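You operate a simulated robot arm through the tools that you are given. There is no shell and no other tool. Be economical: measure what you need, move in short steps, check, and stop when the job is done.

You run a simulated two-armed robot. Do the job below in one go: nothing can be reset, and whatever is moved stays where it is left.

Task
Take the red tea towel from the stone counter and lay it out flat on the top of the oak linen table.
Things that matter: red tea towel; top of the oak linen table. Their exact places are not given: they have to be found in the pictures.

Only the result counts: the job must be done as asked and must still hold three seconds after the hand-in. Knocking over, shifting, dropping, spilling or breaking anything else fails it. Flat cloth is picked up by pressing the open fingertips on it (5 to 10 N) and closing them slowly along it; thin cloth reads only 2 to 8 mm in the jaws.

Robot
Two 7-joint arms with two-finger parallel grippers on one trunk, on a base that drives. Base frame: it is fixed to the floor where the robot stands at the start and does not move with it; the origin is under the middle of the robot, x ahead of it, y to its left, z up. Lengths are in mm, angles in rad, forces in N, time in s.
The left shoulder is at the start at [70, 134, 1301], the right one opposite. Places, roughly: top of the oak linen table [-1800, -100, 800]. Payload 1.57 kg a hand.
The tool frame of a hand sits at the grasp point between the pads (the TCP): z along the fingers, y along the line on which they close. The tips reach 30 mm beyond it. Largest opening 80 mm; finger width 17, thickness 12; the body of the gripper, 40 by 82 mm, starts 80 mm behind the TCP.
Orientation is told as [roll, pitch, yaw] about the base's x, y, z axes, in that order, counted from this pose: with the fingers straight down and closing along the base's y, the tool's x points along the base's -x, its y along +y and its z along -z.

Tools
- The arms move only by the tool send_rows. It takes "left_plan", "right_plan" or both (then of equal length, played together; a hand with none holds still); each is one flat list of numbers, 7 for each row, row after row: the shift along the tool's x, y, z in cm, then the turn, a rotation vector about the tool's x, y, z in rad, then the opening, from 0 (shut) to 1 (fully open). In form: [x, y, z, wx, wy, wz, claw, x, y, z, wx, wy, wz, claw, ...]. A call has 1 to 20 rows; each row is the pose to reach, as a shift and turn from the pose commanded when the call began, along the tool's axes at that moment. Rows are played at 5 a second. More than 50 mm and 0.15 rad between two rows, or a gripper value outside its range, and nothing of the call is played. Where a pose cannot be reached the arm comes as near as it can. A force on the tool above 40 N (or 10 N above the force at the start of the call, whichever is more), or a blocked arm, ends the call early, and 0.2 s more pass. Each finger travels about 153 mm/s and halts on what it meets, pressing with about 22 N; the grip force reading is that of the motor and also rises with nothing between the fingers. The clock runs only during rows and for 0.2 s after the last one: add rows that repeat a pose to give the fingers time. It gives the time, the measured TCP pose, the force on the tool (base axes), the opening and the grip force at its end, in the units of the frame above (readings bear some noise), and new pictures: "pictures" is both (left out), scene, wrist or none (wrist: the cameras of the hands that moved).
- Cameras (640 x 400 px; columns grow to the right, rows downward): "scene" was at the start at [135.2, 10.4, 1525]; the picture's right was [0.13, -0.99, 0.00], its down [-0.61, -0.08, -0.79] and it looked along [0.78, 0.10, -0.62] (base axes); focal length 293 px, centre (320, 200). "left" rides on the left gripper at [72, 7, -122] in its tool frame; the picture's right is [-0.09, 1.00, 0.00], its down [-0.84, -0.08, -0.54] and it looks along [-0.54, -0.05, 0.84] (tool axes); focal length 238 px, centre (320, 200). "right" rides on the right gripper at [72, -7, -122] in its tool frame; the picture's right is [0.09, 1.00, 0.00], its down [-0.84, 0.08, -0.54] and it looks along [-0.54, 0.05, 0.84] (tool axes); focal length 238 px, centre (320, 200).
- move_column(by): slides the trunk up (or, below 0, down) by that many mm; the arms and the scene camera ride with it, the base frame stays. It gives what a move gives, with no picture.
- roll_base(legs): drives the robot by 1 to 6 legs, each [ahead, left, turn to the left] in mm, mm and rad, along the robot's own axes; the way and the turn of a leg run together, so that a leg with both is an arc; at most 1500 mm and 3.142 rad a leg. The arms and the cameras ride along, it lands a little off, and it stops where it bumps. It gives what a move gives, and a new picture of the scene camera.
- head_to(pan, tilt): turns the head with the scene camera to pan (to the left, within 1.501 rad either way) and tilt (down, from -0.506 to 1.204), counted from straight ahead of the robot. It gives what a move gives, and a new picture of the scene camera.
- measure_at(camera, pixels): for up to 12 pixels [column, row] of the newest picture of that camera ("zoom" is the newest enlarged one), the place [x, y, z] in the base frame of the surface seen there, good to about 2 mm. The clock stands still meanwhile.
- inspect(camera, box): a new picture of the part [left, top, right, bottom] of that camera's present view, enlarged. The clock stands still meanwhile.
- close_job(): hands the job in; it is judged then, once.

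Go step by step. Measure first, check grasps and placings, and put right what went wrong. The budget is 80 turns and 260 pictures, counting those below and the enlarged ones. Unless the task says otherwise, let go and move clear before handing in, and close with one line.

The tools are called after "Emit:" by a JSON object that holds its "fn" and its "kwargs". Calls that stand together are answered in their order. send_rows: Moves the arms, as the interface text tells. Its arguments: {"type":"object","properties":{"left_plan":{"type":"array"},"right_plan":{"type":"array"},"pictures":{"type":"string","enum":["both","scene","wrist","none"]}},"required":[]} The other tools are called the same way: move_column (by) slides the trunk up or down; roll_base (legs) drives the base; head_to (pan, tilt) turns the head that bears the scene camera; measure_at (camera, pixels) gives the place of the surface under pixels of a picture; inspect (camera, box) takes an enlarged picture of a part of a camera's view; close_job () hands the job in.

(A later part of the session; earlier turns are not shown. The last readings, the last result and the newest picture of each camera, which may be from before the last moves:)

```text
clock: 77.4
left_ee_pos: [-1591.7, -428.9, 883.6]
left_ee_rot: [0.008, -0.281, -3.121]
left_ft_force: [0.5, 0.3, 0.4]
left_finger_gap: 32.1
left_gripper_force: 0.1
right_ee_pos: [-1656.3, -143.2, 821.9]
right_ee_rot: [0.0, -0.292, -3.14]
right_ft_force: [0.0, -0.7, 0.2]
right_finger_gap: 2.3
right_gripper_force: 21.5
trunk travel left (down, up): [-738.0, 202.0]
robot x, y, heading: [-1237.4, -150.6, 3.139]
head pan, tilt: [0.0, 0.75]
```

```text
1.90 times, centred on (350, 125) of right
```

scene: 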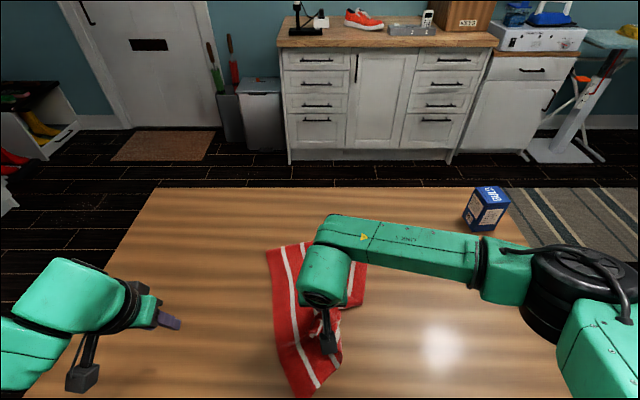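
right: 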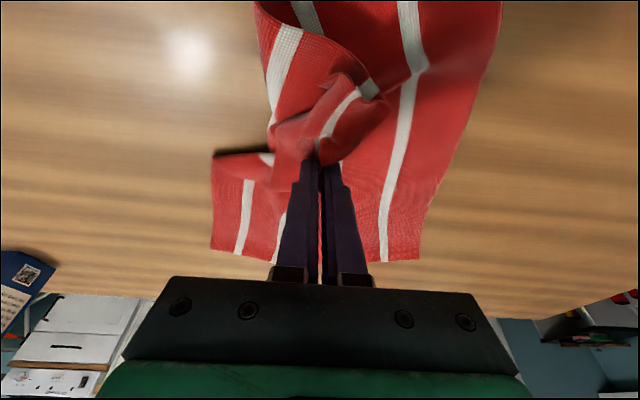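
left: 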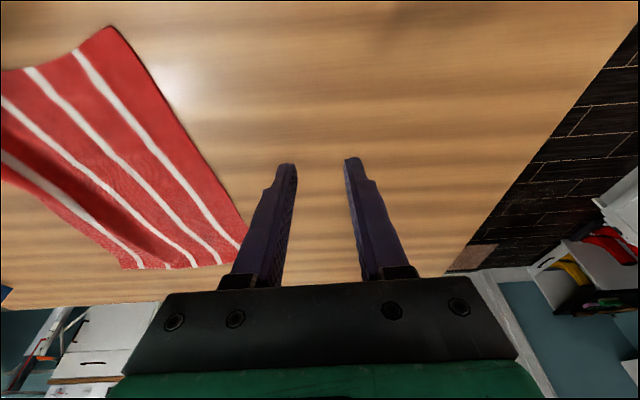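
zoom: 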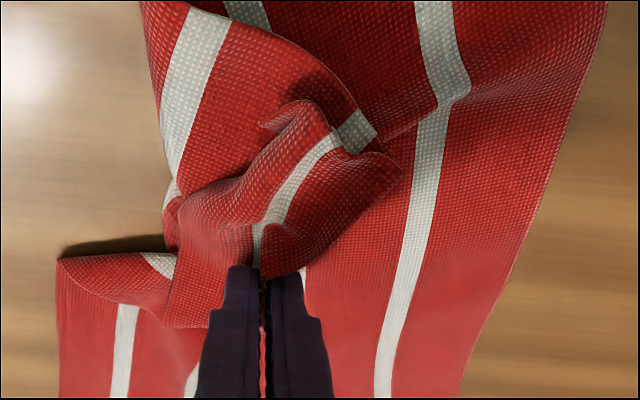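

The corner has flipped free and now lies on top, pointing inward. I'll release, rise clear and view it.

Emit:
{"fn": "send_rows", "kwargs": {"right_plan": [0, 0, 0, 0, 0, 0, 0.1, 0, 0, 0, 0, 0, 0, 0.25, 0, 0, 0, 0, 0, 0, 0.4, -0.9, 0, -3.0, 0, 0, 0, 0.4, -1.8, 0, -6.0, 0, 0, 0, 0.4, -2.7, -3, -9.0, 0, 0, 0, 0.4, -3.3, -6, -12.0, 0, 0, 0, 0.4, -3.3, -10, -14.0, 0, 0, 0, 0.4, -3.3, -14, -14.0, 0, 0, 0, 0.4], "pictures": "both"}}

Emit:
{"fn": "inspect", "kwargs": {"camera": "scene", "box": [230, 220, 410, 400]}}

```text
clock: 79.4
left_ee_pos: [-1591.9, -427.2, 884.7]
left_ee_rot: [0.011, -0.283, -3.121]
left_ft_force: [-0.8, 1.0, 0.1]
left_finger_gap: 32.1
left_gripper_force: 0.1
right_ee_pos: [-1647.3, -2.2, 965.3]
right_ee_rot: [0.002, -0.291, -3.143]
right_ft_force: [0.1, 0.0, 0.1]
right_finger_gap: 32.0
right_gripper_force: 0.1
trunk travel left (down, up): [-738.0, 202.0]
robot x, y, heading: [-1231.9, -153.2, 3.143]
head pan, tilt: [0.0, 0.75]
```

scene: 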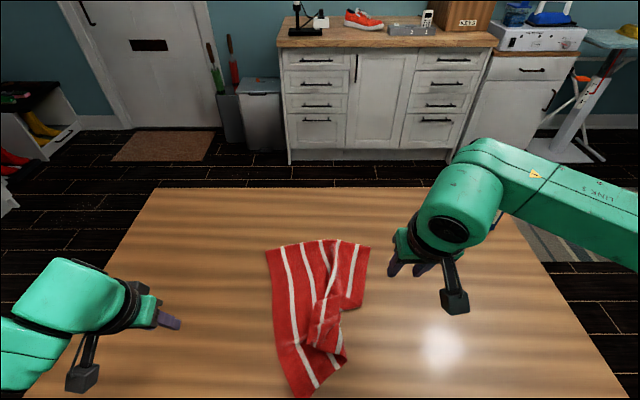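
right: 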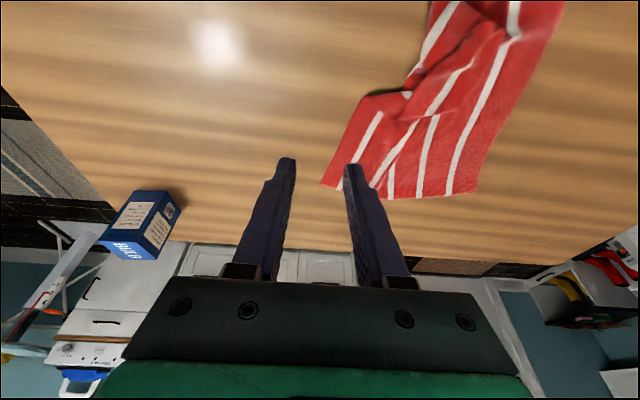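

```text
2.22 times, centred on (320, 310) of scene
```

zoom: 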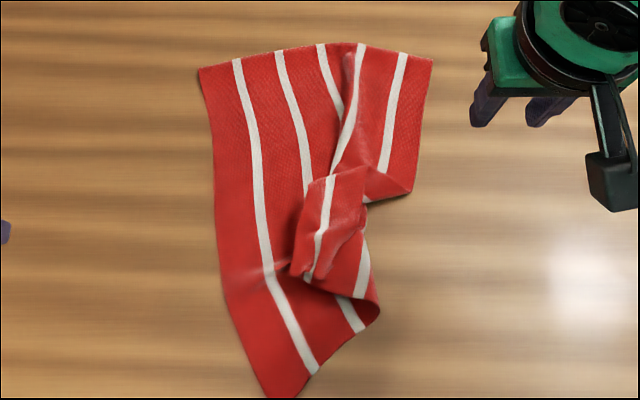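

The corner now seems open on top at zoom (295,270). I'll look closer and measure.

Emit:
{"fn": "inspect", "kwargs": {"camera": "scene", "box": [295, 290, 355, 350]}}

Emit:
{"fn": "measure_at", "kwargs": {"camera": "scene", "pixels": [[313, 343], [318, 345], [318, 335], [325, 330], [313, 325], [330, 345], [320, 348], [335, 300], [310, 350], [305, 395], [268, 252], [367, 248]]}}

```text
6.67 times, centred on (325, 320) of scene
```

zoom: 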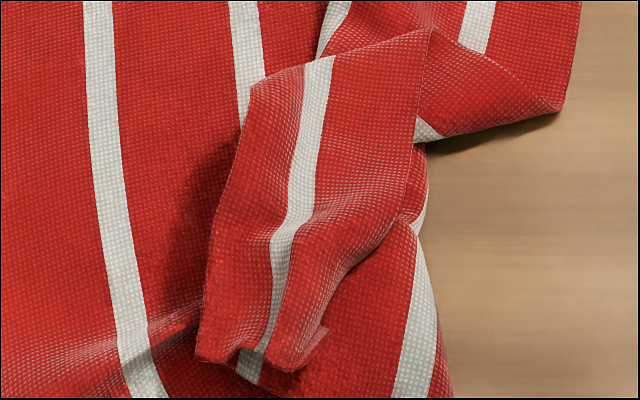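

```text
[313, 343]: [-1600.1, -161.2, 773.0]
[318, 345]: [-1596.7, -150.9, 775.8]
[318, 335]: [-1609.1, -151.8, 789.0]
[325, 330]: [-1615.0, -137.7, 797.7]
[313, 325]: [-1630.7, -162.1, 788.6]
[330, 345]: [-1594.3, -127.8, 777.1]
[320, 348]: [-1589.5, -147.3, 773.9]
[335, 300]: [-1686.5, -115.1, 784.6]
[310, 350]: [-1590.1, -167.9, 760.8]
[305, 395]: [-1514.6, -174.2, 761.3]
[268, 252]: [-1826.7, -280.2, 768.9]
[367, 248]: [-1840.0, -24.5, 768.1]
```

The corner is fully open now but flipped over. The cleanest cure is to re-hang the whole towel from its far edge, whose corners are flat at (-1827,-280) and (-1840,-25), so gravity unfolds everything, then lay it again. I'll move both hands above the far corners, gripping closer to the edges this time.

Emit:
{"fn": "send_rows", "kwargs": {"left_plan": [-3.0, -2.4, 0.4, 0, -0.03, 0, 0.4, -6.0, -4.7, 0.8, 0, -0.06, 0, 0.4, -9.0, -7.1, 1.2, 0, -0.09, 0, 0.4, -12.0, -9.4, 1.7, 0, -0.12, 0, 0.4, -15.0, -11.8, 2.1, 0, -0.15, 0, 0.4, -18.0, -14.1, 2.5, 0, -0.18, 0, 0.4, -20.9, -16.5, 2.9, 0, -0.2, 0, 0.4, -20.9, -16.5, 2.9, 0, -0.2, 0, 0.4], "right_plan": [-1.9, 0.6, 1.4, 0, -0.03, 0, 0.4, -3.8, 1.2, 2.9, 0, -0.06, 0, 0.4, -5.7, 1.8, 4.3, 0, -0.09, 0, 0.4, -7.7, 2.5, 5.8, 0, -0.12, 0, 0.4, -9.6, 3.1, 7.2, 0, -0.15, 0, 0.4, -11.5, 3.7, 8.7, 0, -0.18, 0, 0.4, -13.4, 4.3, 10.2, 0, -0.2, 0, 0.4, -13.4, 4.3, 10.2, 0, -0.2, 0, 0.4], "pictures": "both"}}

```text
clock: 81.2
left_ee_pos: [-1794.2, -276.0, 919.8]
left_ee_rot: [0.008, -0.483, -3.122]
left_ft_force: [-0.4, 0.5, 0.0]
left_finger_gap: 32.2
left_gripper_force: 0.0
left hand out of reach, approached as far as the arm can: row 7, 8
right_ee_pos: [-1804.6, -47.1, 906.4]
right_ee_rot: [0.001, -0.493, -3.14]
right_ft_force: [-1.0, -1.1, 0.0]
right_finger_gap: 32.3
right_gripper_force: 0.0
trunk travel left (down, up): [-738.0, 202.0]
robot x, y, heading: [-1234.1, -151.4, 3.139]
head pan, tilt: [0.0, 0.75]
```

scene: 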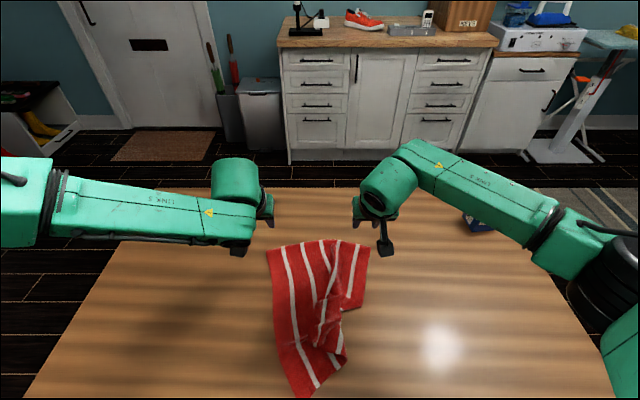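
right: 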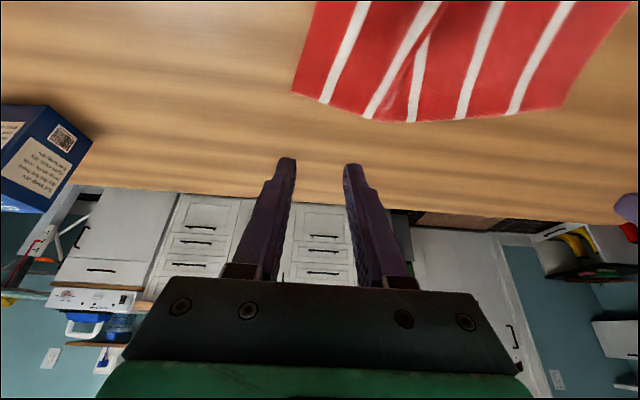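
left: 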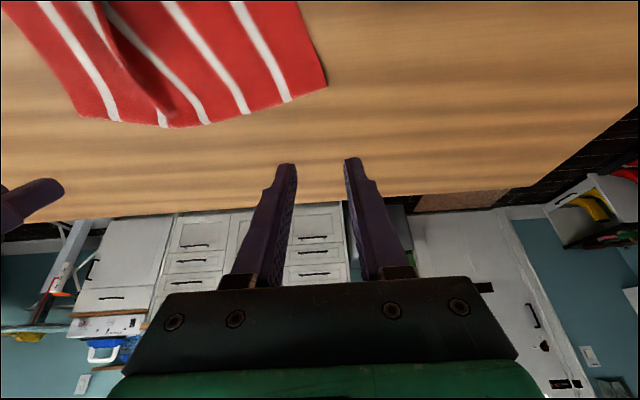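

Both hands reached near the far corners. I'll measure the exact corners from the wrist views.

Emit:
{"fn": "measure_at", "kwargs": {"camera": "right", "pixels": [[294, 92], [320, 98], [305, 60], [350, 112]]}}

Emit:
{"fn": "measure_at", "kwargs": {"camera": "left", "pixels": [[324, 84], [300, 95], [310, 50], [260, 108], [200, 120]]}}

```text
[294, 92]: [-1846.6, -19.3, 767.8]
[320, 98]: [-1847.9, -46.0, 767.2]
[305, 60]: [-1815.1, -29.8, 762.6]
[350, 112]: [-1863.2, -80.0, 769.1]
```

```text
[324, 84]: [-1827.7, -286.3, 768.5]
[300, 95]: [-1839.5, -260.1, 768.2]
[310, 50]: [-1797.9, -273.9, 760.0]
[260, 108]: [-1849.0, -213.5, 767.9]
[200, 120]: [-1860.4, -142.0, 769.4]
```

I'll lower the trunk 90 mm for reach, then align the fingertips about 12 mm inside the far edge, just inside the side edges, and hover.

Emit:
{"fn": "move_column", "kwargs": {"by": -90}}

Emit:
{"fn": "send_rows", "kwargs": {"left_plan": [-0.2, -1.0, 1.2, 0, 0, 0, 0.35, -0.37, -2.0, 2.4, 0, 0, 0, 0.35, -0.37, -2.0, 3.59, 0, 0, 0, 0.35, -0.37, -2.0, 3.59, 0, 0, 0, 0.35], "right_plan": [-0.3, 0, 0.8, 0, 0, 0, 0.35, -0.6, 0.1, 1.6, 0, 0, 0, 0.35, -0.8, 0.1, 2.23, 0, 0, 0, 0.35, -0.8, 0.1, 2.23, 0, 0, 0, 0.35], "pictures": "wrist"}}

```text
clock: 82.4
left_ee_pos: [-1794.3, -277.6, 828.4]
left_ee_rot: [0.009, -0.482, -3.122]
left_ft_force: [0.3, -0.1, -0.2]
left_finger_gap: 32.1
left_gripper_force: 0.1
right_ee_pos: [-1804.7, -47.0, 816.6]
right_ee_rot: [-0.001, -0.49, -3.141]
right_ft_force: [-0.3, 0.8, 0.6]
right_finger_gap: 32.3
right_gripper_force: 0.1
trunk travel left (down, up): [-648.0, 292.0]
robot x, y, heading: [-1240.4, -150.0, 3.142]
head pan, tilt: [0.0, 0.75]
```

```text
clock: 83.4
left_ee_pos: [-1792.0, -280.7, 818.9]
left_ee_rot: [0.009, -0.482, -3.122]
left_ft_force: [-0.2, 0.1, -0.8]
left_finger_gap: 28.3
left_gripper_force: 0.0
left hand out of reach, approached as far as the arm can: row 1, 2, 3, 4
right_ee_pos: [-1822.5, -49.3, 801.2]
right_ee_rot: [0.0, -0.488, -3.139]
right_ft_force: [0.7, 0.8, -0.2]
right_finger_gap: 28.1
right_gripper_force: 0.1
trunk travel left (down, up): [-648.0, 292.0]
robot x, y, heading: [-1232.9, -150.4, 3.14]
head pan, tilt: [0.0, 0.75]
```

right: 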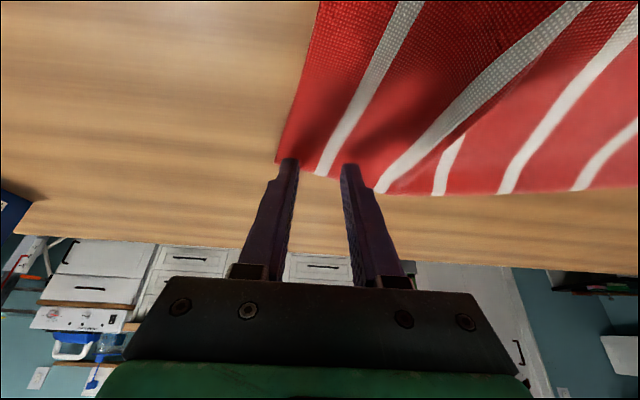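
left: 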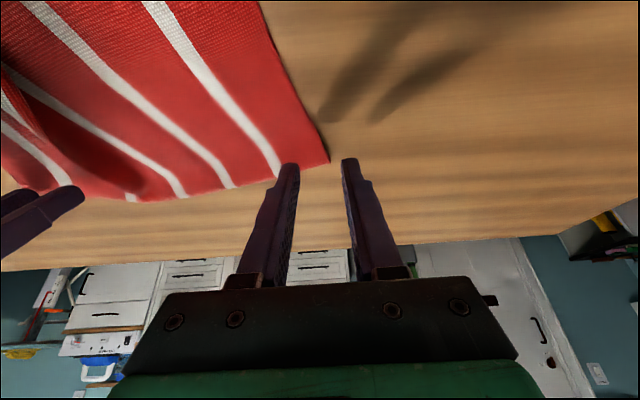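

The right hand is well placed, but the left is short of reach. I'll tilt the left hand 0.3 rad more, which brings its wrist back, and move to its corner.

Emit:
{"fn": "send_rows", "kwargs": {"left_plan": [0, 0, 0, 0, -0.1, 0, 0.35, 0, 0, 0, 0, -0.2, 0, 0.35, 0, 0, 0, 0, -0.3, 0, 0.35, -0.15, -1.2, 0.8, 0, -0.3, 0, 0.35, -0.3, -2.5, 1.7, 0, -0.3, 0, 0.35, -0.3, -2.5, 2.4, 0, -0.3, 0, 0.35, -0.3, -2.5, 2.4, 0, -0.3, 0, 0.35], "pictures": "wrist"}}

```text
clock: 85.0
left_ee_pos: [-1793.8, -276.5, 818.9]
left_ee_rot: [0.01, -0.782, -3.128]
left_ft_force: [0.9, 0.5, -0.2]
left_finger_gap: 27.8
left_gripper_force: 0.0
left hand out of reach, approached as far as the arm can: row 4, 5, 6, 7
right_ee_pos: [-1822.4, -49.5, 801.4]
right_ee_rot: [0.001, -0.489, -3.14]
right_ft_force: [-0.9, -0.2, 0.8]
right_finger_gap: 28.2
right_gripper_force: 0.1
trunk travel left (down, up): [-648.0, 292.0]
robot x, y, heading: [-1236.4, -151.2, 3.14]
head pan, tilt: [0.0, 0.75]
```

left: 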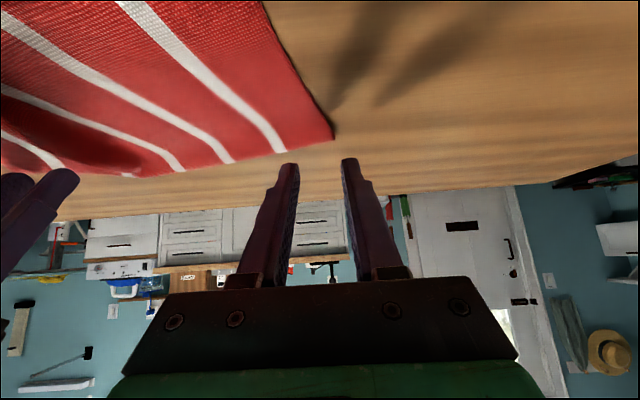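

The left arm balks at moving inward, so its posture is the limit. I'll shift the base 50 mm to the right, making the left hand's target more outward relative to the shoulder.

Emit:
{"fn": "move_column", "kwargs": {"by": 25}}

Emit:
{"fn": "roll_base", "kwargs": {"legs": [[0, -50, 0]]}}

Emit:
{"fn": "send_rows", "kwargs": {"left_plan": [0, 1.5, 0, 0, 0, 0, 0.35, 0, 3.0, 0, 0, 0, 0, 0.35, -0.5, 3.0, 0.6, 0, 0, 0, 0.35, -0.5, 3.0, 0.6, 0, 0, 0, 0.35], "right_plan": [0, 2.5, 0, 0, 0, 0, 0.35, 0, 4.9, 0, 0, 0, 0, 0.35, 0, 4.9, 0, 0, 0, 0, 0.35, 0, 4.9, 0, 0, 0, 0, 0.35], "pictures": "both"}}

```text
clock: 85.7
left_ee_pos: [-1793.4, -276.3, 843.7]
left_ee_rot: [0.011, -0.779, -3.127]
left_ft_force: [-0.5, 0.2, 0.3]
left_finger_gap: 28.0
left_gripper_force: 0.1
right_ee_pos: [-1822.3, -47.9, 826.2]
right_ee_rot: [0.001, -0.489, -3.141]
right_ft_force: [0.7, 0.9, 0.1]
right_finger_gap: 28.1
right_gripper_force: 0.0
trunk travel left (down, up): [-673.0, 267.0]
robot x, y, heading: [-1235.3, -150.2, 3.138]
head pan, tilt: [0.0, 0.75]
```

```text
clock: 86.7
left_ee_pos: [-1793.6, -229.3, 843.7]
left_ee_rot: [0.008, -0.782, -3.123]
left_ft_force: [0.1, -0.3, 0.3]
left_finger_gap: 27.8
left_gripper_force: 0.1
right_ee_pos: [-1822.2, 1.3, 826.5]
right_ee_rot: [-0.004, -0.489, -3.139]
right_ft_force: [0.5, -0.1, 0.4]
right_finger_gap: 28.0
right_gripper_force: 0.1
trunk travel left (down, up): [-673.0, 267.0]
robot x, y, heading: [-1236.4, -99.6, 3.14]
head pan, tilt: [0.0, 0.75]
```

scene: 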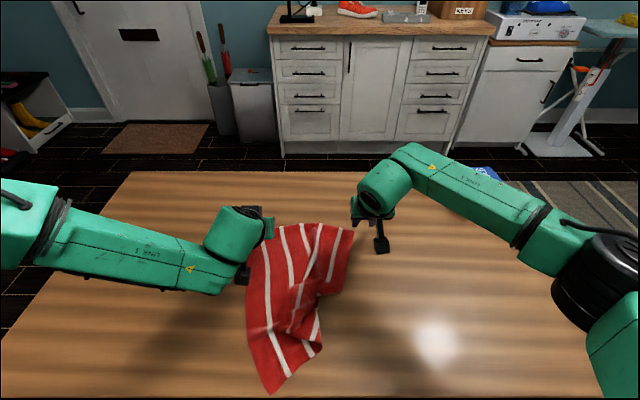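

```text
clock: 87.7
left_ee_pos: [-1801.1, -258.4, 843.8]
left_ee_rot: [0.011, -0.781, -3.124]
left_ft_force: [0.6, -0.9, 0.4]
left_finger_gap: 28.2
left_gripper_force: 0.2
right_ee_pos: [-1823.0, -49.0, 826.6]
right_ee_rot: [-0.001, -0.491, -3.139]
right_ft_force: [0.1, -0.1, -1.4]
right_finger_gap: 27.7
right_gripper_force: 0.0
trunk travel left (down, up): [-673.0, 267.0]
robot x, y, heading: [-1236.4, -97.3, 3.142]
head pan, tilt: [0.0, 0.75]
```

scene: 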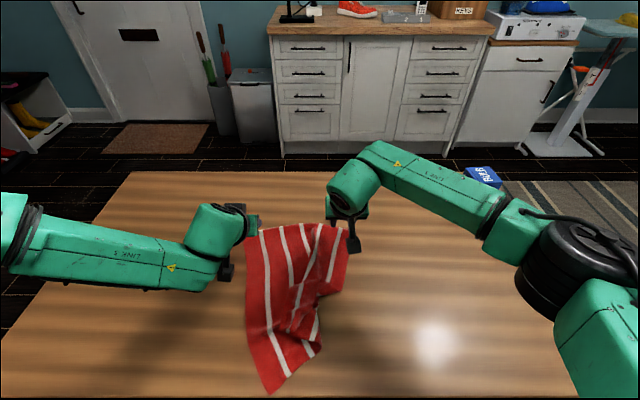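
right: 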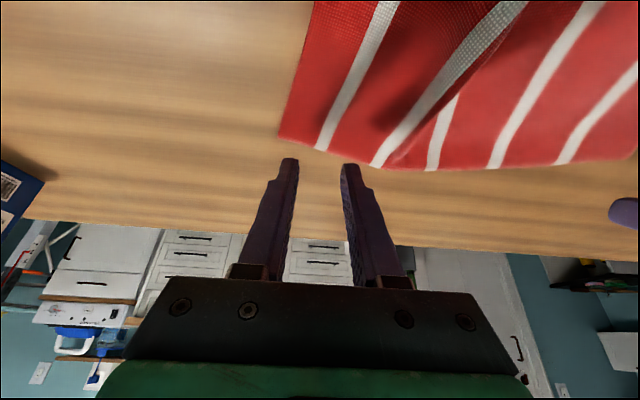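
left: 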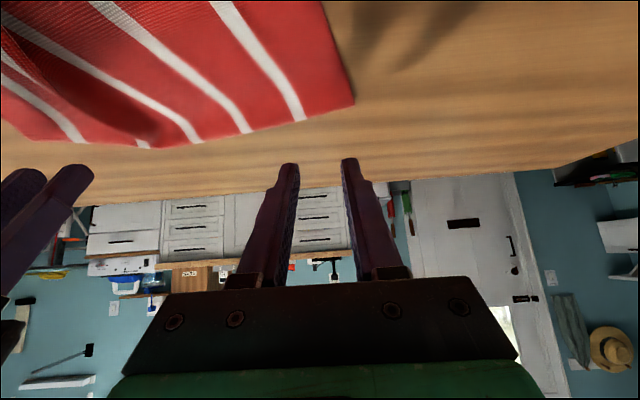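

Both reach now. Lower the trunk 25 mm and approach to just above contact.

Emit:
{"fn": "move_column", "kwargs": {"by": -25}}

Emit:
{"fn": "send_rows", "kwargs": {"left_plan": [0.7, 0, 1.1, 0, 0, 0, 0.35, 1.47, 0, 2.2, 0, 0, 0, 0.35, 1.47, 0, 2.2, 0, 0, 0, 0.35], "right_plan": [0.1, 0, 0.2, 0, 0, 0, 0.35, 0.28, 0, 0.53, 0, 0, 0, 0.35, 0.28, 0, 0.53, 0, 0, 0, 0.35], "pictures": "wrist"}}

```text
clock: 88.4
left_ee_pos: [-1799.4, -257.5, 819.3]
left_ee_rot: [0.011, -0.783, -3.127]
left_ft_force: [-0.7, 0.0, -0.1]
left_finger_gap: 27.8
left_gripper_force: 0.1
right_ee_pos: [-1822.6, -47.5, 801.4]
right_ee_rot: [0.001, -0.49, -3.14]
right_ft_force: [-0.4, -0.1, 0.0]
right_finger_gap: 28.1
right_gripper_force: 0.1
trunk travel left (down, up): [-648.0, 292.0]
robot x, y, heading: [-1234.2, -99.5, 3.14]
head pan, tilt: [0.0, 0.75]
```

```text
clock: 89.2
left_ee_pos: [-1804.0, -260.1, 795.1]
left_ee_rot: [0.011, -0.78, -3.126]
left_ft_force: [-0.4, -0.7, 0.4]
left_finger_gap: 28.0
left_gripper_force: 0.2
left hand out of reach, approached as far as the arm can: row 2, 3
right_ee_pos: [-1824.7, -48.4, 795.1]
right_ee_rot: [0.0, -0.491, -3.139]
right_ft_force: [-0.4, -0.8, 0.2]
right_finger_gap: 28.0
right_gripper_force: 0.2
trunk travel left (down, up): [-648.0, 292.0]
robot x, y, heading: [-1239.5, -100.2, 3.136]
head pan, tilt: [0.0, 0.75]
```

right: 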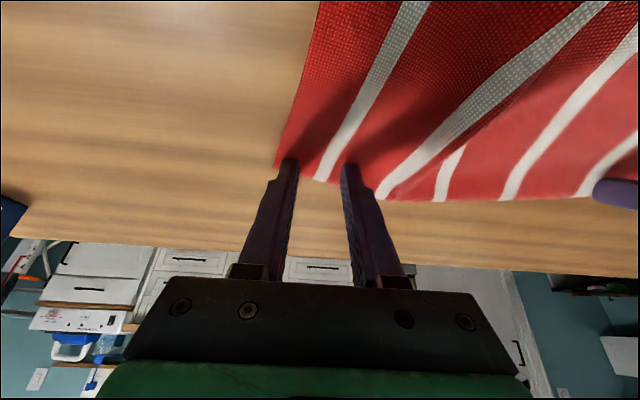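
left: 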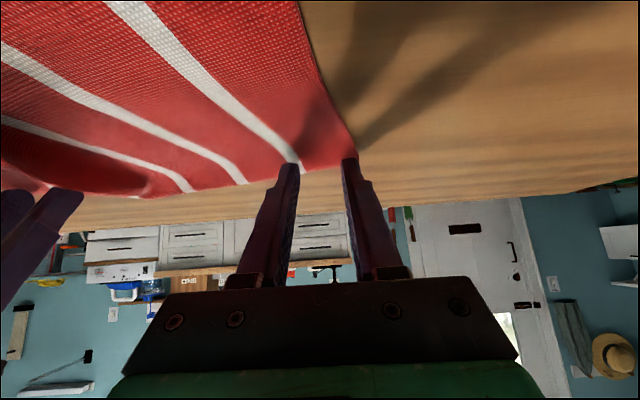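

Tips sit right at the corners. I'll shift both 8 mm toward the robot and slightly inward, then lower with the trunk to press.

Emit:
{"fn": "send_rows", "kwargs": {"left_plan": [0.57, -0.8, -0.56, 0, 0, 0, 0.35, 0.57, -0.8, -0.56, 0, 0, 0, 0.35], "right_plan": [0.62, 0.4, -0.33, 0, 0, 0, 0.35, 0.62, 0.4, -0.33, 0, 0, 0, 0.35], "pictures": "none"}}

Emit:
{"fn": "move_column", "kwargs": {"by": -4}}

```text
clock: 89.8
left_ee_pos: [-1795.4, -253.3, 794.8]
left_ee_rot: [0.008, -0.78, -3.126]
left_ft_force: [-0.1, -0.2, 0.0]
left_finger_gap: 28.2
left_gripper_force: 0.0
right_ee_pos: [-1816.4, -52.8, 794.9]
right_ee_rot: [0.001, -0.49, -3.14]
right_ft_force: [0.2, 0.1, 0.6]
right_finger_gap: 27.9
right_gripper_force: 0.1
trunk travel left (down, up): [-648.0, 292.0]
robot x, y, heading: [-1233.6, -99.9, 3.14]
head pan, tilt: [0.0, 0.75]
```

```text
clock: 90.3
left_ee_pos: [-1794.5, -252.2, 791.7]
left_ee_rot: [0.012, -0.78, -3.127]
left_ft_force: [-0.3, -0.3, -0.8]
left_finger_gap: 28.0
left_gripper_force: 0.0
right_ee_pos: [-1816.3, -52.3, 791.5]
right_ee_rot: [0.002, -0.492, -3.141]
right_ft_force: [-0.4, 0.6, 1.7]
right_finger_gap: 28.1
right_gripper_force: 0.0
trunk travel left (down, up): [-644.0, 296.0]
robot x, y, heading: [-1233.2, -101.9, 3.139]
head pan, tilt: [0.0, 0.75]
```

Right just touches (1.7 N). I'll press the right 0.7 mm and the left 4.5 mm further.

Emit:
{"fn": "send_rows", "kwargs": {"left_plan": [0.18, 0, 0.18, 0, 0, 0, 0.35, 0.32, 0, 0.32, 0, 0, 0, 0.35, 0.32, 0, 0.32, 0, 0, 0, 0.35], "right_plan": [0, 0, 0, 0, 0, 0, 0.35, 0.03, 0, 0.06, 0, 0, 0, 0.35, 0.03, 0, 0.06, 0, 0, 0, 0.35], "pictures": "wrist"}}

```text
clock: 91.1
left_ee_pos: [-1793.5, -254.5, 789.9]
left_ee_rot: [0.007, -0.782, -3.127]
left_ft_force: [-0.7, -0.3, 0.2]
left_finger_gap: 28.2
left_gripper_force: 0.1
left hand out of reach, approached as far as the arm can: row 2, 3
right_ee_pos: [-1816.1, -52.4, 792.1]
right_ee_rot: [0.0, -0.493, -3.14]
right_ft_force: [-1.2, 1.1, 7.2]
right_finger_gap: 28.3
right_gripper_force: 0.0
trunk travel left (down, up): [-644.0, 296.0]
robot x, y, heading: [-1235.9, -99.1, 3.14]
head pan, tilt: [0.0, 0.75]
```

right: 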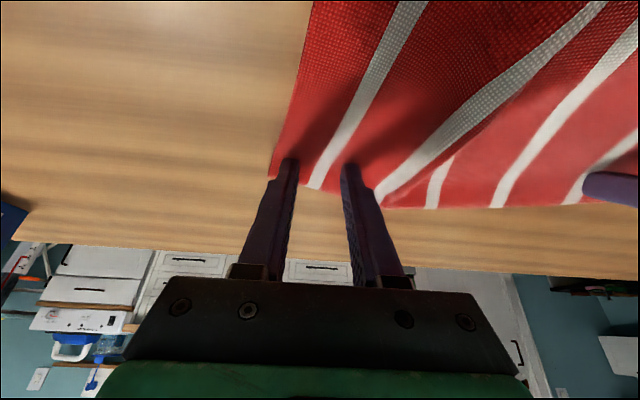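
left: 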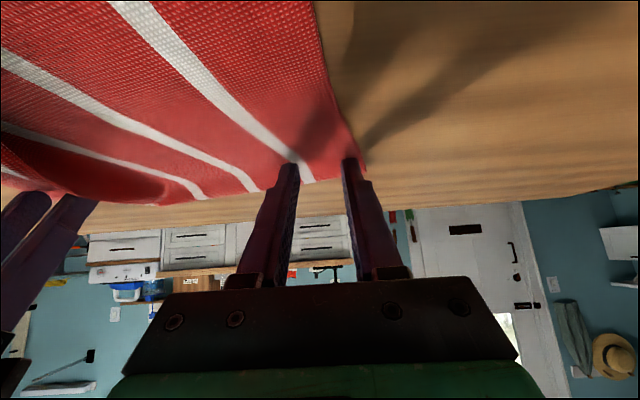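

Right presses at 7.2 N, well placed. Closing the right slowly; the left will follow.

Emit:
{"fn": "send_rows", "kwargs": {"right_plan": [0, 0, 0, 0, 0, 0, 0.31, 0, 0, 0, 0, 0, 0, 0.27, 0, 0, 0, 0, 0, 0, 0.23, 0, 0, 0, 0, 0, 0, 0.19, 0, 0, 0, 0, 0, 0, 0.15, 0, 0, 0, 0, 0, 0, 0.11, 0, 0, 0, 0, 0, 0, 0.07, 0, 0, 0, 0, 0, 0, 0.03, 0, 0, 0, 0, 0, 0, 0, 0, 0, 0, 0, 0, 0, 0], "pictures": "wrist"}}

```text
clock: 93.3
left_ee_pos: [-1792.5, -254.1, 790.4]
left_ee_rot: [0.01, -0.782, -3.126]
left_ft_force: [0.2, 0.6, 0.6]
left_finger_gap: 27.8
left_gripper_force: 0.1
right_ee_pos: [-1815.7, -52.4, 791.4]
right_ee_rot: [0.001, -0.492, -3.14]
right_ft_force: [0.8, 0.0, 8.1]
right_finger_gap: 1.8
right_gripper_force: 22.4
trunk travel left (down, up): [-644.0, 296.0]
robot x, y, heading: [-1232.9, -100.9, 3.139]
head pan, tilt: [0.0, 0.75]
```

right: 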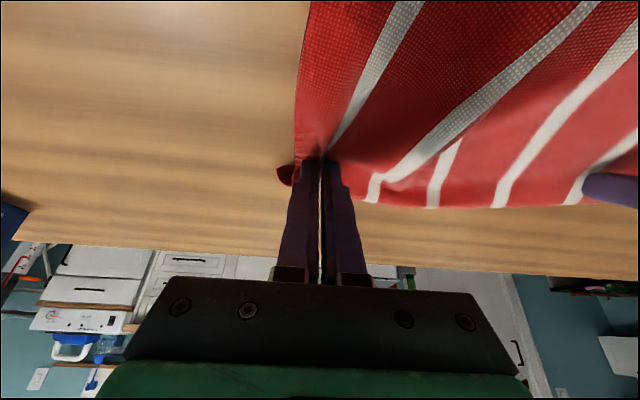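

Right holds (1.8 mm). Raise the right hand 10 mm, then lower the trunk 4 mm to press the left.

Emit:
{"fn": "send_rows", "kwargs": {"right_plan": [-0.47, 0, -0.88, 0, 0, 0, 0, -0.47, 0, -0.88, 0, 0, 0, 0], "pictures": "none"}}

Emit:
{"fn": "move_column", "kwargs": {"by": -4}}

```text
clock: 93.9
left_ee_pos: [-1793.6, -253.0, 788.6]
left_ee_rot: [0.009, -0.779, -3.126]
left_ft_force: [0.1, 0.5, -0.1]
left_finger_gap: 27.9
left_gripper_force: 0.1
right_ee_pos: [-1816.4, -51.4, 800.8]
right_ee_rot: [0.0, -0.49, -3.138]
right_ft_force: [0.4, -0.5, 0.9]
right_finger_gap: 1.9
right_gripper_force: 22.0
trunk travel left (down, up): [-644.0, 296.0]
robot x, y, heading: [-1232.6, -99.7, 3.144]
head pan, tilt: [0.0, 0.75]
```

```text
clock: 94.4
left_ee_pos: [-1793.2, -252.8, 788.9]
left_ee_rot: [0.009, -0.786, -3.126]
left_ft_force: [-1.9, -0.3, 11.3]
left_finger_gap: 27.9
left_gripper_force: 0.1
right_ee_pos: [-1814.6, -51.1, 797.6]
right_ee_rot: [0.0, -0.492, -3.139]
right_ft_force: [0.5, 0.6, -0.4]
right_finger_gap: 1.7
right_gripper_force: 21.8
trunk travel left (down, up): [-640.0, 300.0]
robot x, y, heading: [-1236.7, -97.8, 3.141]
head pan, tilt: [0.0, 0.75]
```

Left presses at 11 N; close it slowly.

Emit:
{"fn": "send_rows", "kwargs": {"left_plan": [0, 0, 0, 0, 0, 0, 0.31, 0, 0, 0, 0, 0, 0, 0.27, 0, 0, 0, 0, 0, 0, 0.23, 0, 0, 0, 0, 0, 0, 0.19, 0, 0, 0, 0, 0, 0, 0.15, 0, 0, 0, 0, 0, 0, 0.11, 0, 0, 0, 0, 0, 0, 0.07, 0, 0, 0, 0, 0, 0, 0.03, 0, 0, 0, 0, 0, 0, 0, 0, 0, 0, 0, 0, 0, 0], "pictures": "wrist"}}

```text
clock: 96.6
left_ee_pos: [-1793.1, -253.1, 788.3]
left_ee_rot: [0.009, -0.784, -3.126]
left_ft_force: [-1.3, -1.0, 23.4]
left_finger_gap: 2.0
left_gripper_force: 21.9
right_ee_pos: [-1813.8, -51.4, 797.8]
right_ee_rot: [0.0, -0.494, -3.141]
right_ft_force: [-0.1, 0.3, -0.2]
right_finger_gap: 1.5
right_gripper_force: 22.3
trunk travel left (down, up): [-640.0, 300.0]
robot x, y, heading: [-1234.6, -98.0, 3.142]
head pan, tilt: [0.0, 0.75]
```

left: 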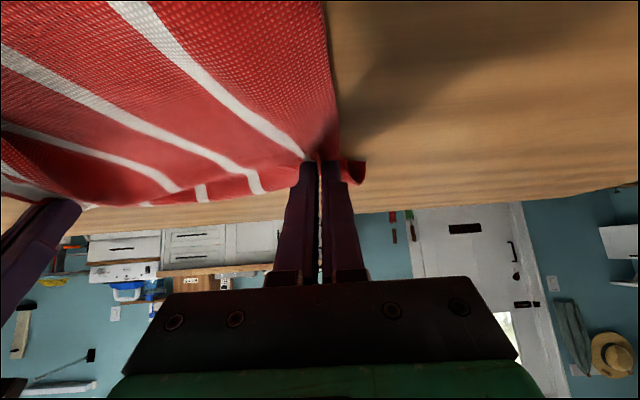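

Both corners are gripped (2.0 and 1.5 mm). I'll lift everything with the trunk by 290 mm and look.

Emit:
{"fn": "move_column", "kwargs": {"by": 290}}

Emit:
{"fn": "head_to", "kwargs": {"pan": 0, "tilt": 0.75}}

```text
clock: 99.5
left_ee_pos: [-1794.4, -254.0, 1076.1]
left_ee_rot: [0.007, -0.78, -3.125]
left_ft_force: [0.1, 0.6, 0.4]
left_finger_gap: 2.0
left_gripper_force: 22.3
right_ee_pos: [-1816.9, -52.0, 1087.1]
right_ee_rot: [-0.001, -0.491, -3.141]
right_ft_force: [-1.0, -0.1, 0.9]
right_finger_gap: 1.8
right_gripper_force: 22.4
trunk travel left (down, up): [-930.0, 10.0]
robot x, y, heading: [-1237.0, -99.6, 3.143]
head pan, tilt: [0.0, 0.75]
```

```text
clock: 100.1
left_ee_pos: [-1794.0, -254.4, 1076.0]
left_ee_rot: [0.008, -0.781, -3.127]
left_ft_force: [1.1, 0.3, -0.3]
left_finger_gap: 1.8
left_gripper_force: 22.4
right_ee_pos: [-1815.8, -52.9, 1086.9]
right_ee_rot: [-0.001, -0.493, -3.14]
right_ft_force: [-0.7, 0.5, -0.2]
right_finger_gap: 1.9
right_gripper_force: 22.0
trunk travel left (down, up): [-930.0, 10.0]
robot x, y, heading: [-1234.4, -100.0, 3.143]
head pan, tilt: [0.0, 0.75]
```

scene: 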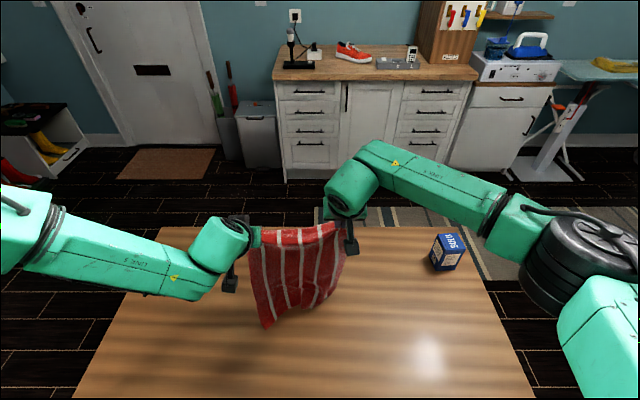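

The towel is unfolding. I'll raise both hands another 100 mm and bring them level at about x=-1877.

Emit:
{"fn": "send_rows", "kwargs": {"left_plan": [-2.3, 0, -0.33, 0, -0.02, 0, 0, -4.5, 0, -0.66, 0, -0.04, 0, 0, -6.8, 0, -1.0, 0, -0.06, 0, 0, -9.1, 0, -1.3, 0, -0.08, 0, 0, -11.3, 0, -1.6, 0, -0.1, 0, 0, -13.6, 0, -1.97, 0, -0.11, 0, 0, -13.6, 0, -1.97, 0, -0.11, 0, 0], "right_plan": [-1.7, 0, -1.0, 0, -0.06, 0, 0, -3.4, 0, -2.0, 0, -0.13, 0, 0, -5.0, 0, -3.0, 0, -0.2, 0, 0, -6.7, 0, -4.0, 0, -0.26, 0, 0, -8.4, 0, -5.0, 0, -0.33, 0, 0, -10.1, 0, -5.95, 0, -0.4, 0, 0, -10.1, 0, -5.95, 0, -0.4, 0, 0], "pictures": "both"}}

Emit:
{"fn": "inspect", "kwargs": {"camera": "scene", "box": [200, 180, 400, 360]}}

```text
clock: 101.7
left_ee_pos: [-1877.1, -256.2, 1185.8]
left_ee_rot: [0.01, -0.891, -3.128]
left_ft_force: [-0.3, 0.0, -0.5]
left_finger_gap: 1.6
left_gripper_force: 21.8
right_ee_pos: [-1879.7, -53.0, 1187.8]
right_ee_rot: [-0.001, -0.892, -3.141]
right_ft_force: [0.2, -0.6, 0.0]
right_finger_gap: 1.9
right_gripper_force: 21.6
trunk travel left (down, up): [-930.0, 10.0]
robot x, y, heading: [-1236.2, -102.1, 3.139]
head pan, tilt: [0.0, 0.75]
```

scene: 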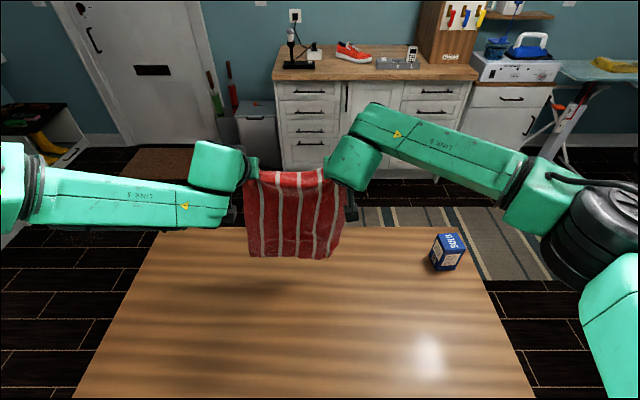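
right: 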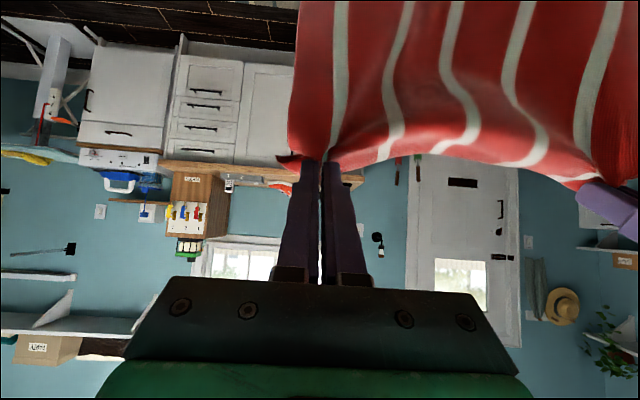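
left: 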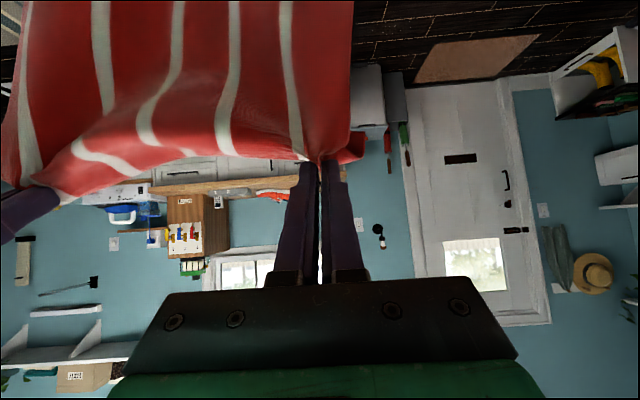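

```text
2.22 times, centred on (300, 270) of scene
```

zoom: 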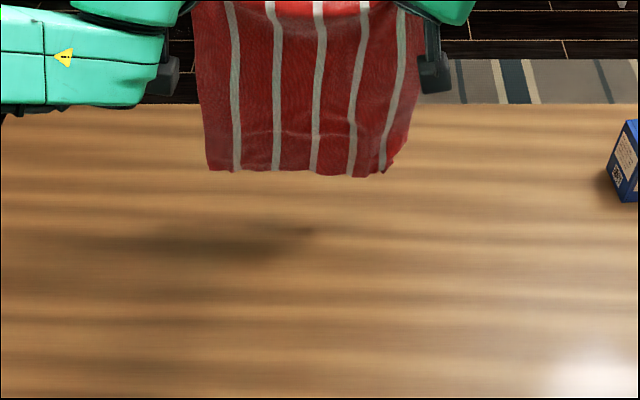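

The towel hangs fully open. The top edge sags a little, so I'll spread the hands 20 mm and check the tension and bottom edge.

Emit:
{"fn": "send_rows", "kwargs": {"left_plan": [0, 0.5, 0, 0, 0, 0, 0, 0, 1.0, 0, 0, 0, 0, 0, 0, 1.0, 0, 0, 0, 0, 0], "right_plan": [0, -0.5, 0, 0, 0, 0, 0, 0, -1.0, 0, 0, 0, 0, 0, 0, -1.0, 0, 0, 0, 0, 0], "pictures": "wrist"}}

Emit:
{"fn": "inspect", "kwargs": {"camera": "scene", "box": [235, 160, 355, 270]}}

Emit:
{"fn": "measure_at", "kwargs": {"camera": "zoom", "pixels": [[90, 380], [280, 380], [480, 380], [280, 200], [520, 360], [110, 200], [540, 330], [510, 390]]}}

```text
clock: 102.5
left_ee_pos: [-1876.7, -264.3, 1185.6]
left_ee_rot: [0.009, -0.891, -3.129]
left_ft_force: [-0.1, 8.9, 0.5]
left_finger_gap: 1.5
left_gripper_force: 22.0
right_ee_pos: [-1878.0, -44.6, 1186.8]
right_ee_rot: [0.003, -0.892, -3.139]
right_ft_force: [1.0, -8.2, -0.4]
right_finger_gap: 1.7
right_gripper_force: 22.0
trunk travel left (down, up): [-930.0, 10.0]
robot x, y, heading: [-1234.4, -105.2, 3.146]
head pan, tilt: [0.0, 0.75]
```

right: 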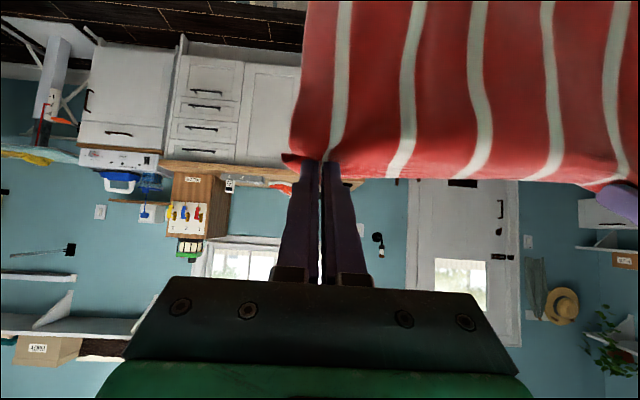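
left: 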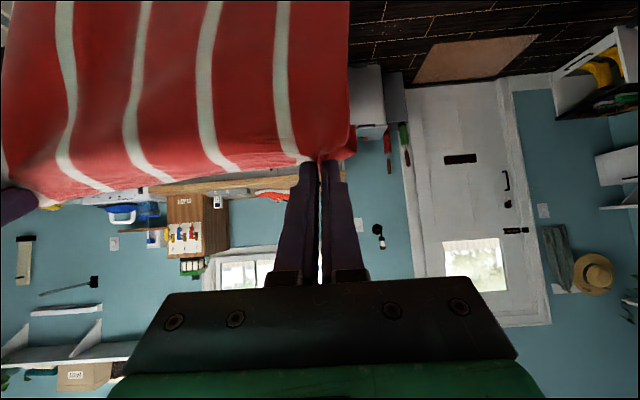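

```text
3.64 times, centred on (295, 215) of scene
```

zoom: 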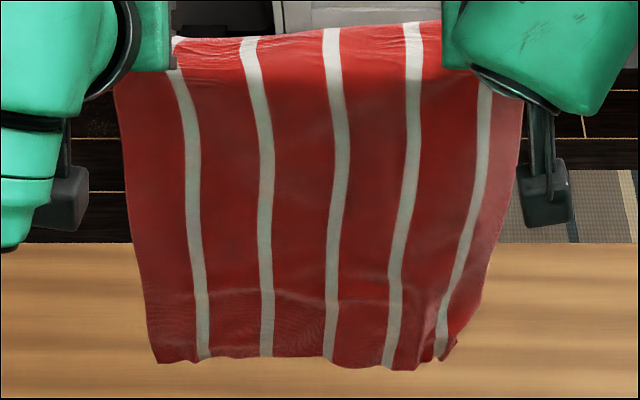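

```text
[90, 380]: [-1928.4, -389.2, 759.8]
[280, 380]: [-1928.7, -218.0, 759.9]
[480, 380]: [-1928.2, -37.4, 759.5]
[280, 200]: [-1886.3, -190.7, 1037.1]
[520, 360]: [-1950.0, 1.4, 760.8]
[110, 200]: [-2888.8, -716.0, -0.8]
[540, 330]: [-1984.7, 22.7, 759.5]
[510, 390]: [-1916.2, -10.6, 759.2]
```

Tension is 8.5 N, so I'll relax 3 mm each side and look closely at the bottom-right corner.

Emit:
{"fn": "send_rows", "kwargs": {"left_plan": [0, -0.3, 0, 0, 0, 0, 0, 0, -0.3, 0, 0, 0, 0, 0, 0, -0.3, 0, 0, 0, 0, 0], "right_plan": [0, 0.3, 0, 0, 0, 0, 0, 0, 0.3, 0, 0, 0, 0, 0, 0, 0.3, 0, 0, 0, 0, 0], "pictures": "none"}}

Emit:
{"fn": "inspect", "kwargs": {"camera": "scene", "box": [285, 220, 345, 270]}}

Emit:
{"fn": "measure_at", "kwargs": {"camera": "zoom", "pixels": [[50, 370], [180, 370], [220, 300], [300, 340], [330, 250], [320, 365], [350, 340], [385, 355]]}}

```text
clock: 103.3
left_ee_pos: [-1875.8, -261.1, 1185.6]
left_ee_rot: [0.011, -0.89, -3.128]
left_ft_force: [0.0, 5.4, 0.4]
left_finger_gap: 1.8
left_gripper_force: 21.8
right_ee_pos: [-1878.0, -45.0, 1186.2]
right_ee_rot: [0.0, -0.889, -3.14]
right_ft_force: [0.4, -5.4, -0.2]
right_finger_gap: 1.8
right_gripper_force: 21.8
trunk travel left (down, up): [-930.0, 10.0]
robot x, y, heading: [-1236.2, -99.2, 3.141]
head pan, tilt: [0.0, 0.75]
```

```text
8.00 times, centred on (315, 245) of scene
```

zoom: 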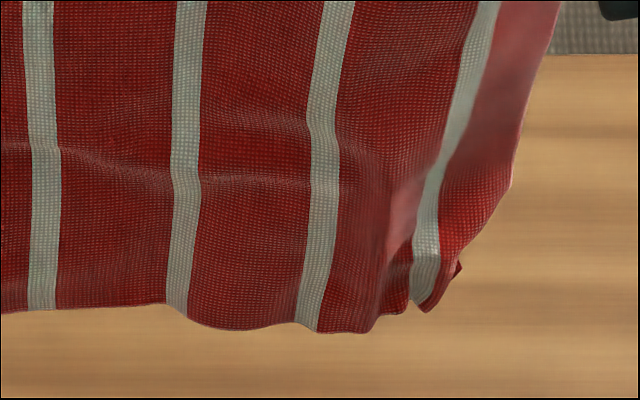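

```text
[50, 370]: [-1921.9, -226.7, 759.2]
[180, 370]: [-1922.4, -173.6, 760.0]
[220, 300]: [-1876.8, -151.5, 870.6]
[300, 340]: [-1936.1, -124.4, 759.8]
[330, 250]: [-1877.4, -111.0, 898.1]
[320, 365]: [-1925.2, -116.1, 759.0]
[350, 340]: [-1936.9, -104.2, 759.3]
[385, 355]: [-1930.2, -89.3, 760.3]
```

The corner is folded toward the far side, which becomes the top face when laid, so it will end up on top rather than tucked. I'll first try a brisk shake to pop it open.

Emit:
{"fn": "send_rows", "kwargs": {"left_plan": [-1.5, -0.2, 1.8, 0, 0, 0, 0, 1.5, -0.2, -1.8, 0, 0, 0, 0, -1.5, -0.2, 1.8, 0, 0, 0, 0, 1.5, -0.2, -1.8, 0, 0, 0, 0, -1.5, -0.2, 1.8, 0, 0, 0, 0, 1.5, -0.2, -1.8, 0, 0, 0, 0, -1.5, -0.2, 1.8, 0, 0, 0, 0, 0, -0.2, 0, 0, 0, 0, 0, 0, -0.2, 0, 0, 0, 0, 0, 0, -0.2, 0, 0, 0, 0, 0], "right_plan": [-1.5, 0.2, 1.8, 0, 0, 0, 0, 1.5, 0.2, -1.8, 0, 0, 0, 0, -1.5, 0.2, 1.8, 0, 0, 0, 0, 1.5, 0.2, -1.8, 0, 0, 0, 0, -1.5, 0.2, 1.8, 0, 0, 0, 0, 1.5, 0.2, -1.8, 0, 0, 0, 0, -1.5, 0.2, 1.8, 0, 0, 0, 0, 0, 0.2, 0, 0, 0, 0, 0, 0, 0.2, 0, 0, 0, 0, 0, 0, 0.2, 0, 0, 0, 0, 0], "pictures": "none"}}

Emit:
{"fn": "inspect", "kwargs": {"camera": "scene", "box": [235, 160, 355, 270]}}

```text
clock: 105.5
left_ee_pos: [-1878.6, -260.4, 1185.0]
left_ee_rot: [0.011, -0.889, -3.127]
left_ft_force: [-0.4, 0.9, -0.9]
left_finger_gap: 2.0
left_gripper_force: 21.6
right_ee_pos: [-1879.1, -46.6, 1185.4]
right_ee_rot: [0.0, -0.89, -3.141]
right_ft_force: [-0.9, -0.7, -0.2]
right_finger_gap: 1.6
right_gripper_force: 21.8
trunk travel left (down, up): [-930.0, 10.0]
robot x, y, heading: [-1235.1, -103.5, 3.14]
head pan, tilt: [0.0, 0.75]
```

```text
3.64 times, centred on (295, 215) of scene
```

zoom: 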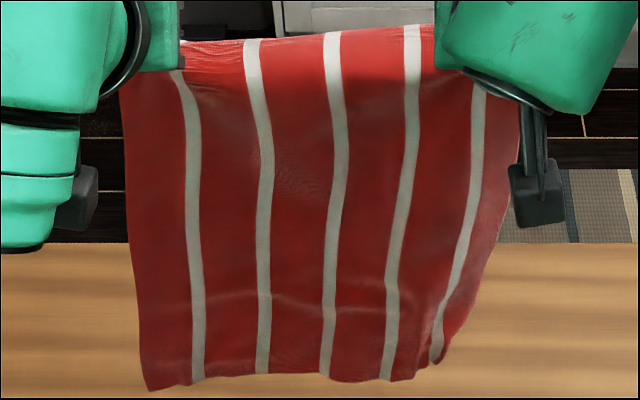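

The dog-ear persists, but it will land on top. I'll raise the arms 107 mm and lower the trunk 180 mm, reproducing the earlier laying posture with the edge touching the table.

Emit:
{"fn": "send_rows", "kwargs": {"left_plan": [-2.1, 0, -1.7, 0, 0, 0, 0, -4.2, 0, -3.4, 0, 0, 0, 0, -6.3, 0, -5.1, 0, 0, 0, 0, -8.3, 0, -6.7, 0, 0, 0, 0, -8.3, 0, -6.7, 0, 0, 0, 0], "right_plan": [-2.1, 0, -1.7, 0, 0, 0, 0, -4.2, 0, -3.4, 0, 0, 0, 0, -6.3, 0, -5.1, 0, 0, 0, 0, -8.3, 0, -6.7, 0, 0, 0, 0, -8.3, 0, -6.7, 0, 0, 0, 0], "pictures": "none"}}

Emit:
{"fn": "move_column", "kwargs": {"by": -165}}

Emit:
{"fn": "inspect", "kwargs": {"camera": "scene", "box": [200, 100, 400, 280]}}

```text
clock: 106.7
left_ee_pos: [-1877.2, -258.5, 1293.4]
left_ee_rot: [0.01, -0.891, -3.129]
left_ft_force: [-0.1, 0.9, 0.2]
left_finger_gap: 1.8
left_gripper_force: 21.8
right_ee_pos: [-1877.3, -47.4, 1293.6]
right_ee_rot: [-0.001, -0.892, -3.141]
right_ft_force: [-0.1, -1.0, -0.5]
right_finger_gap: 1.7
right_gripper_force: 22.3
trunk travel left (down, up): [-930.0, 10.0]
robot x, y, heading: [-1234.2, -99.7, 3.143]
head pan, tilt: [0.0, 0.75]
```

```text
clock: 108.6
left_ee_pos: [-1877.8, -259.9, 1127.2]
left_ee_rot: [0.009, -0.891, -3.128]
left_ft_force: [-0.6, 1.5, -1.0]
left_finger_gap: 1.8
left_gripper_force: 22.0
right_ee_pos: [-1877.7, -46.7, 1128.9]
right_ee_rot: [0.0, -0.891, -3.14]
right_ft_force: [0.3, -1.0, -0.3]
right_finger_gap: 1.7
right_gripper_force: 21.8
trunk travel left (down, up): [-765.0, 175.0]
robot x, y, heading: [-1236.1, -98.5, 3.144]
head pan, tilt: [0.0, 0.75]
```

```text
2.22 times, centred on (300, 190) of scene
```

zoom: 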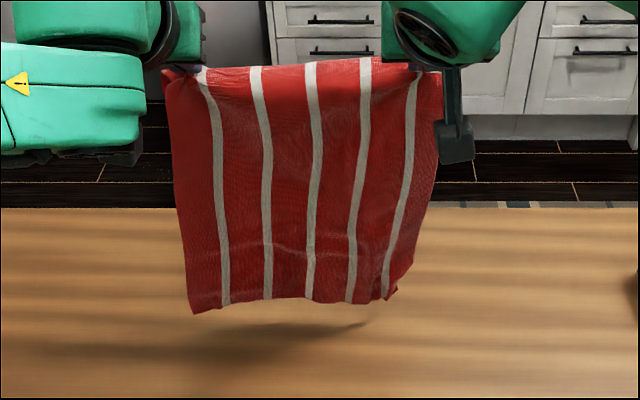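

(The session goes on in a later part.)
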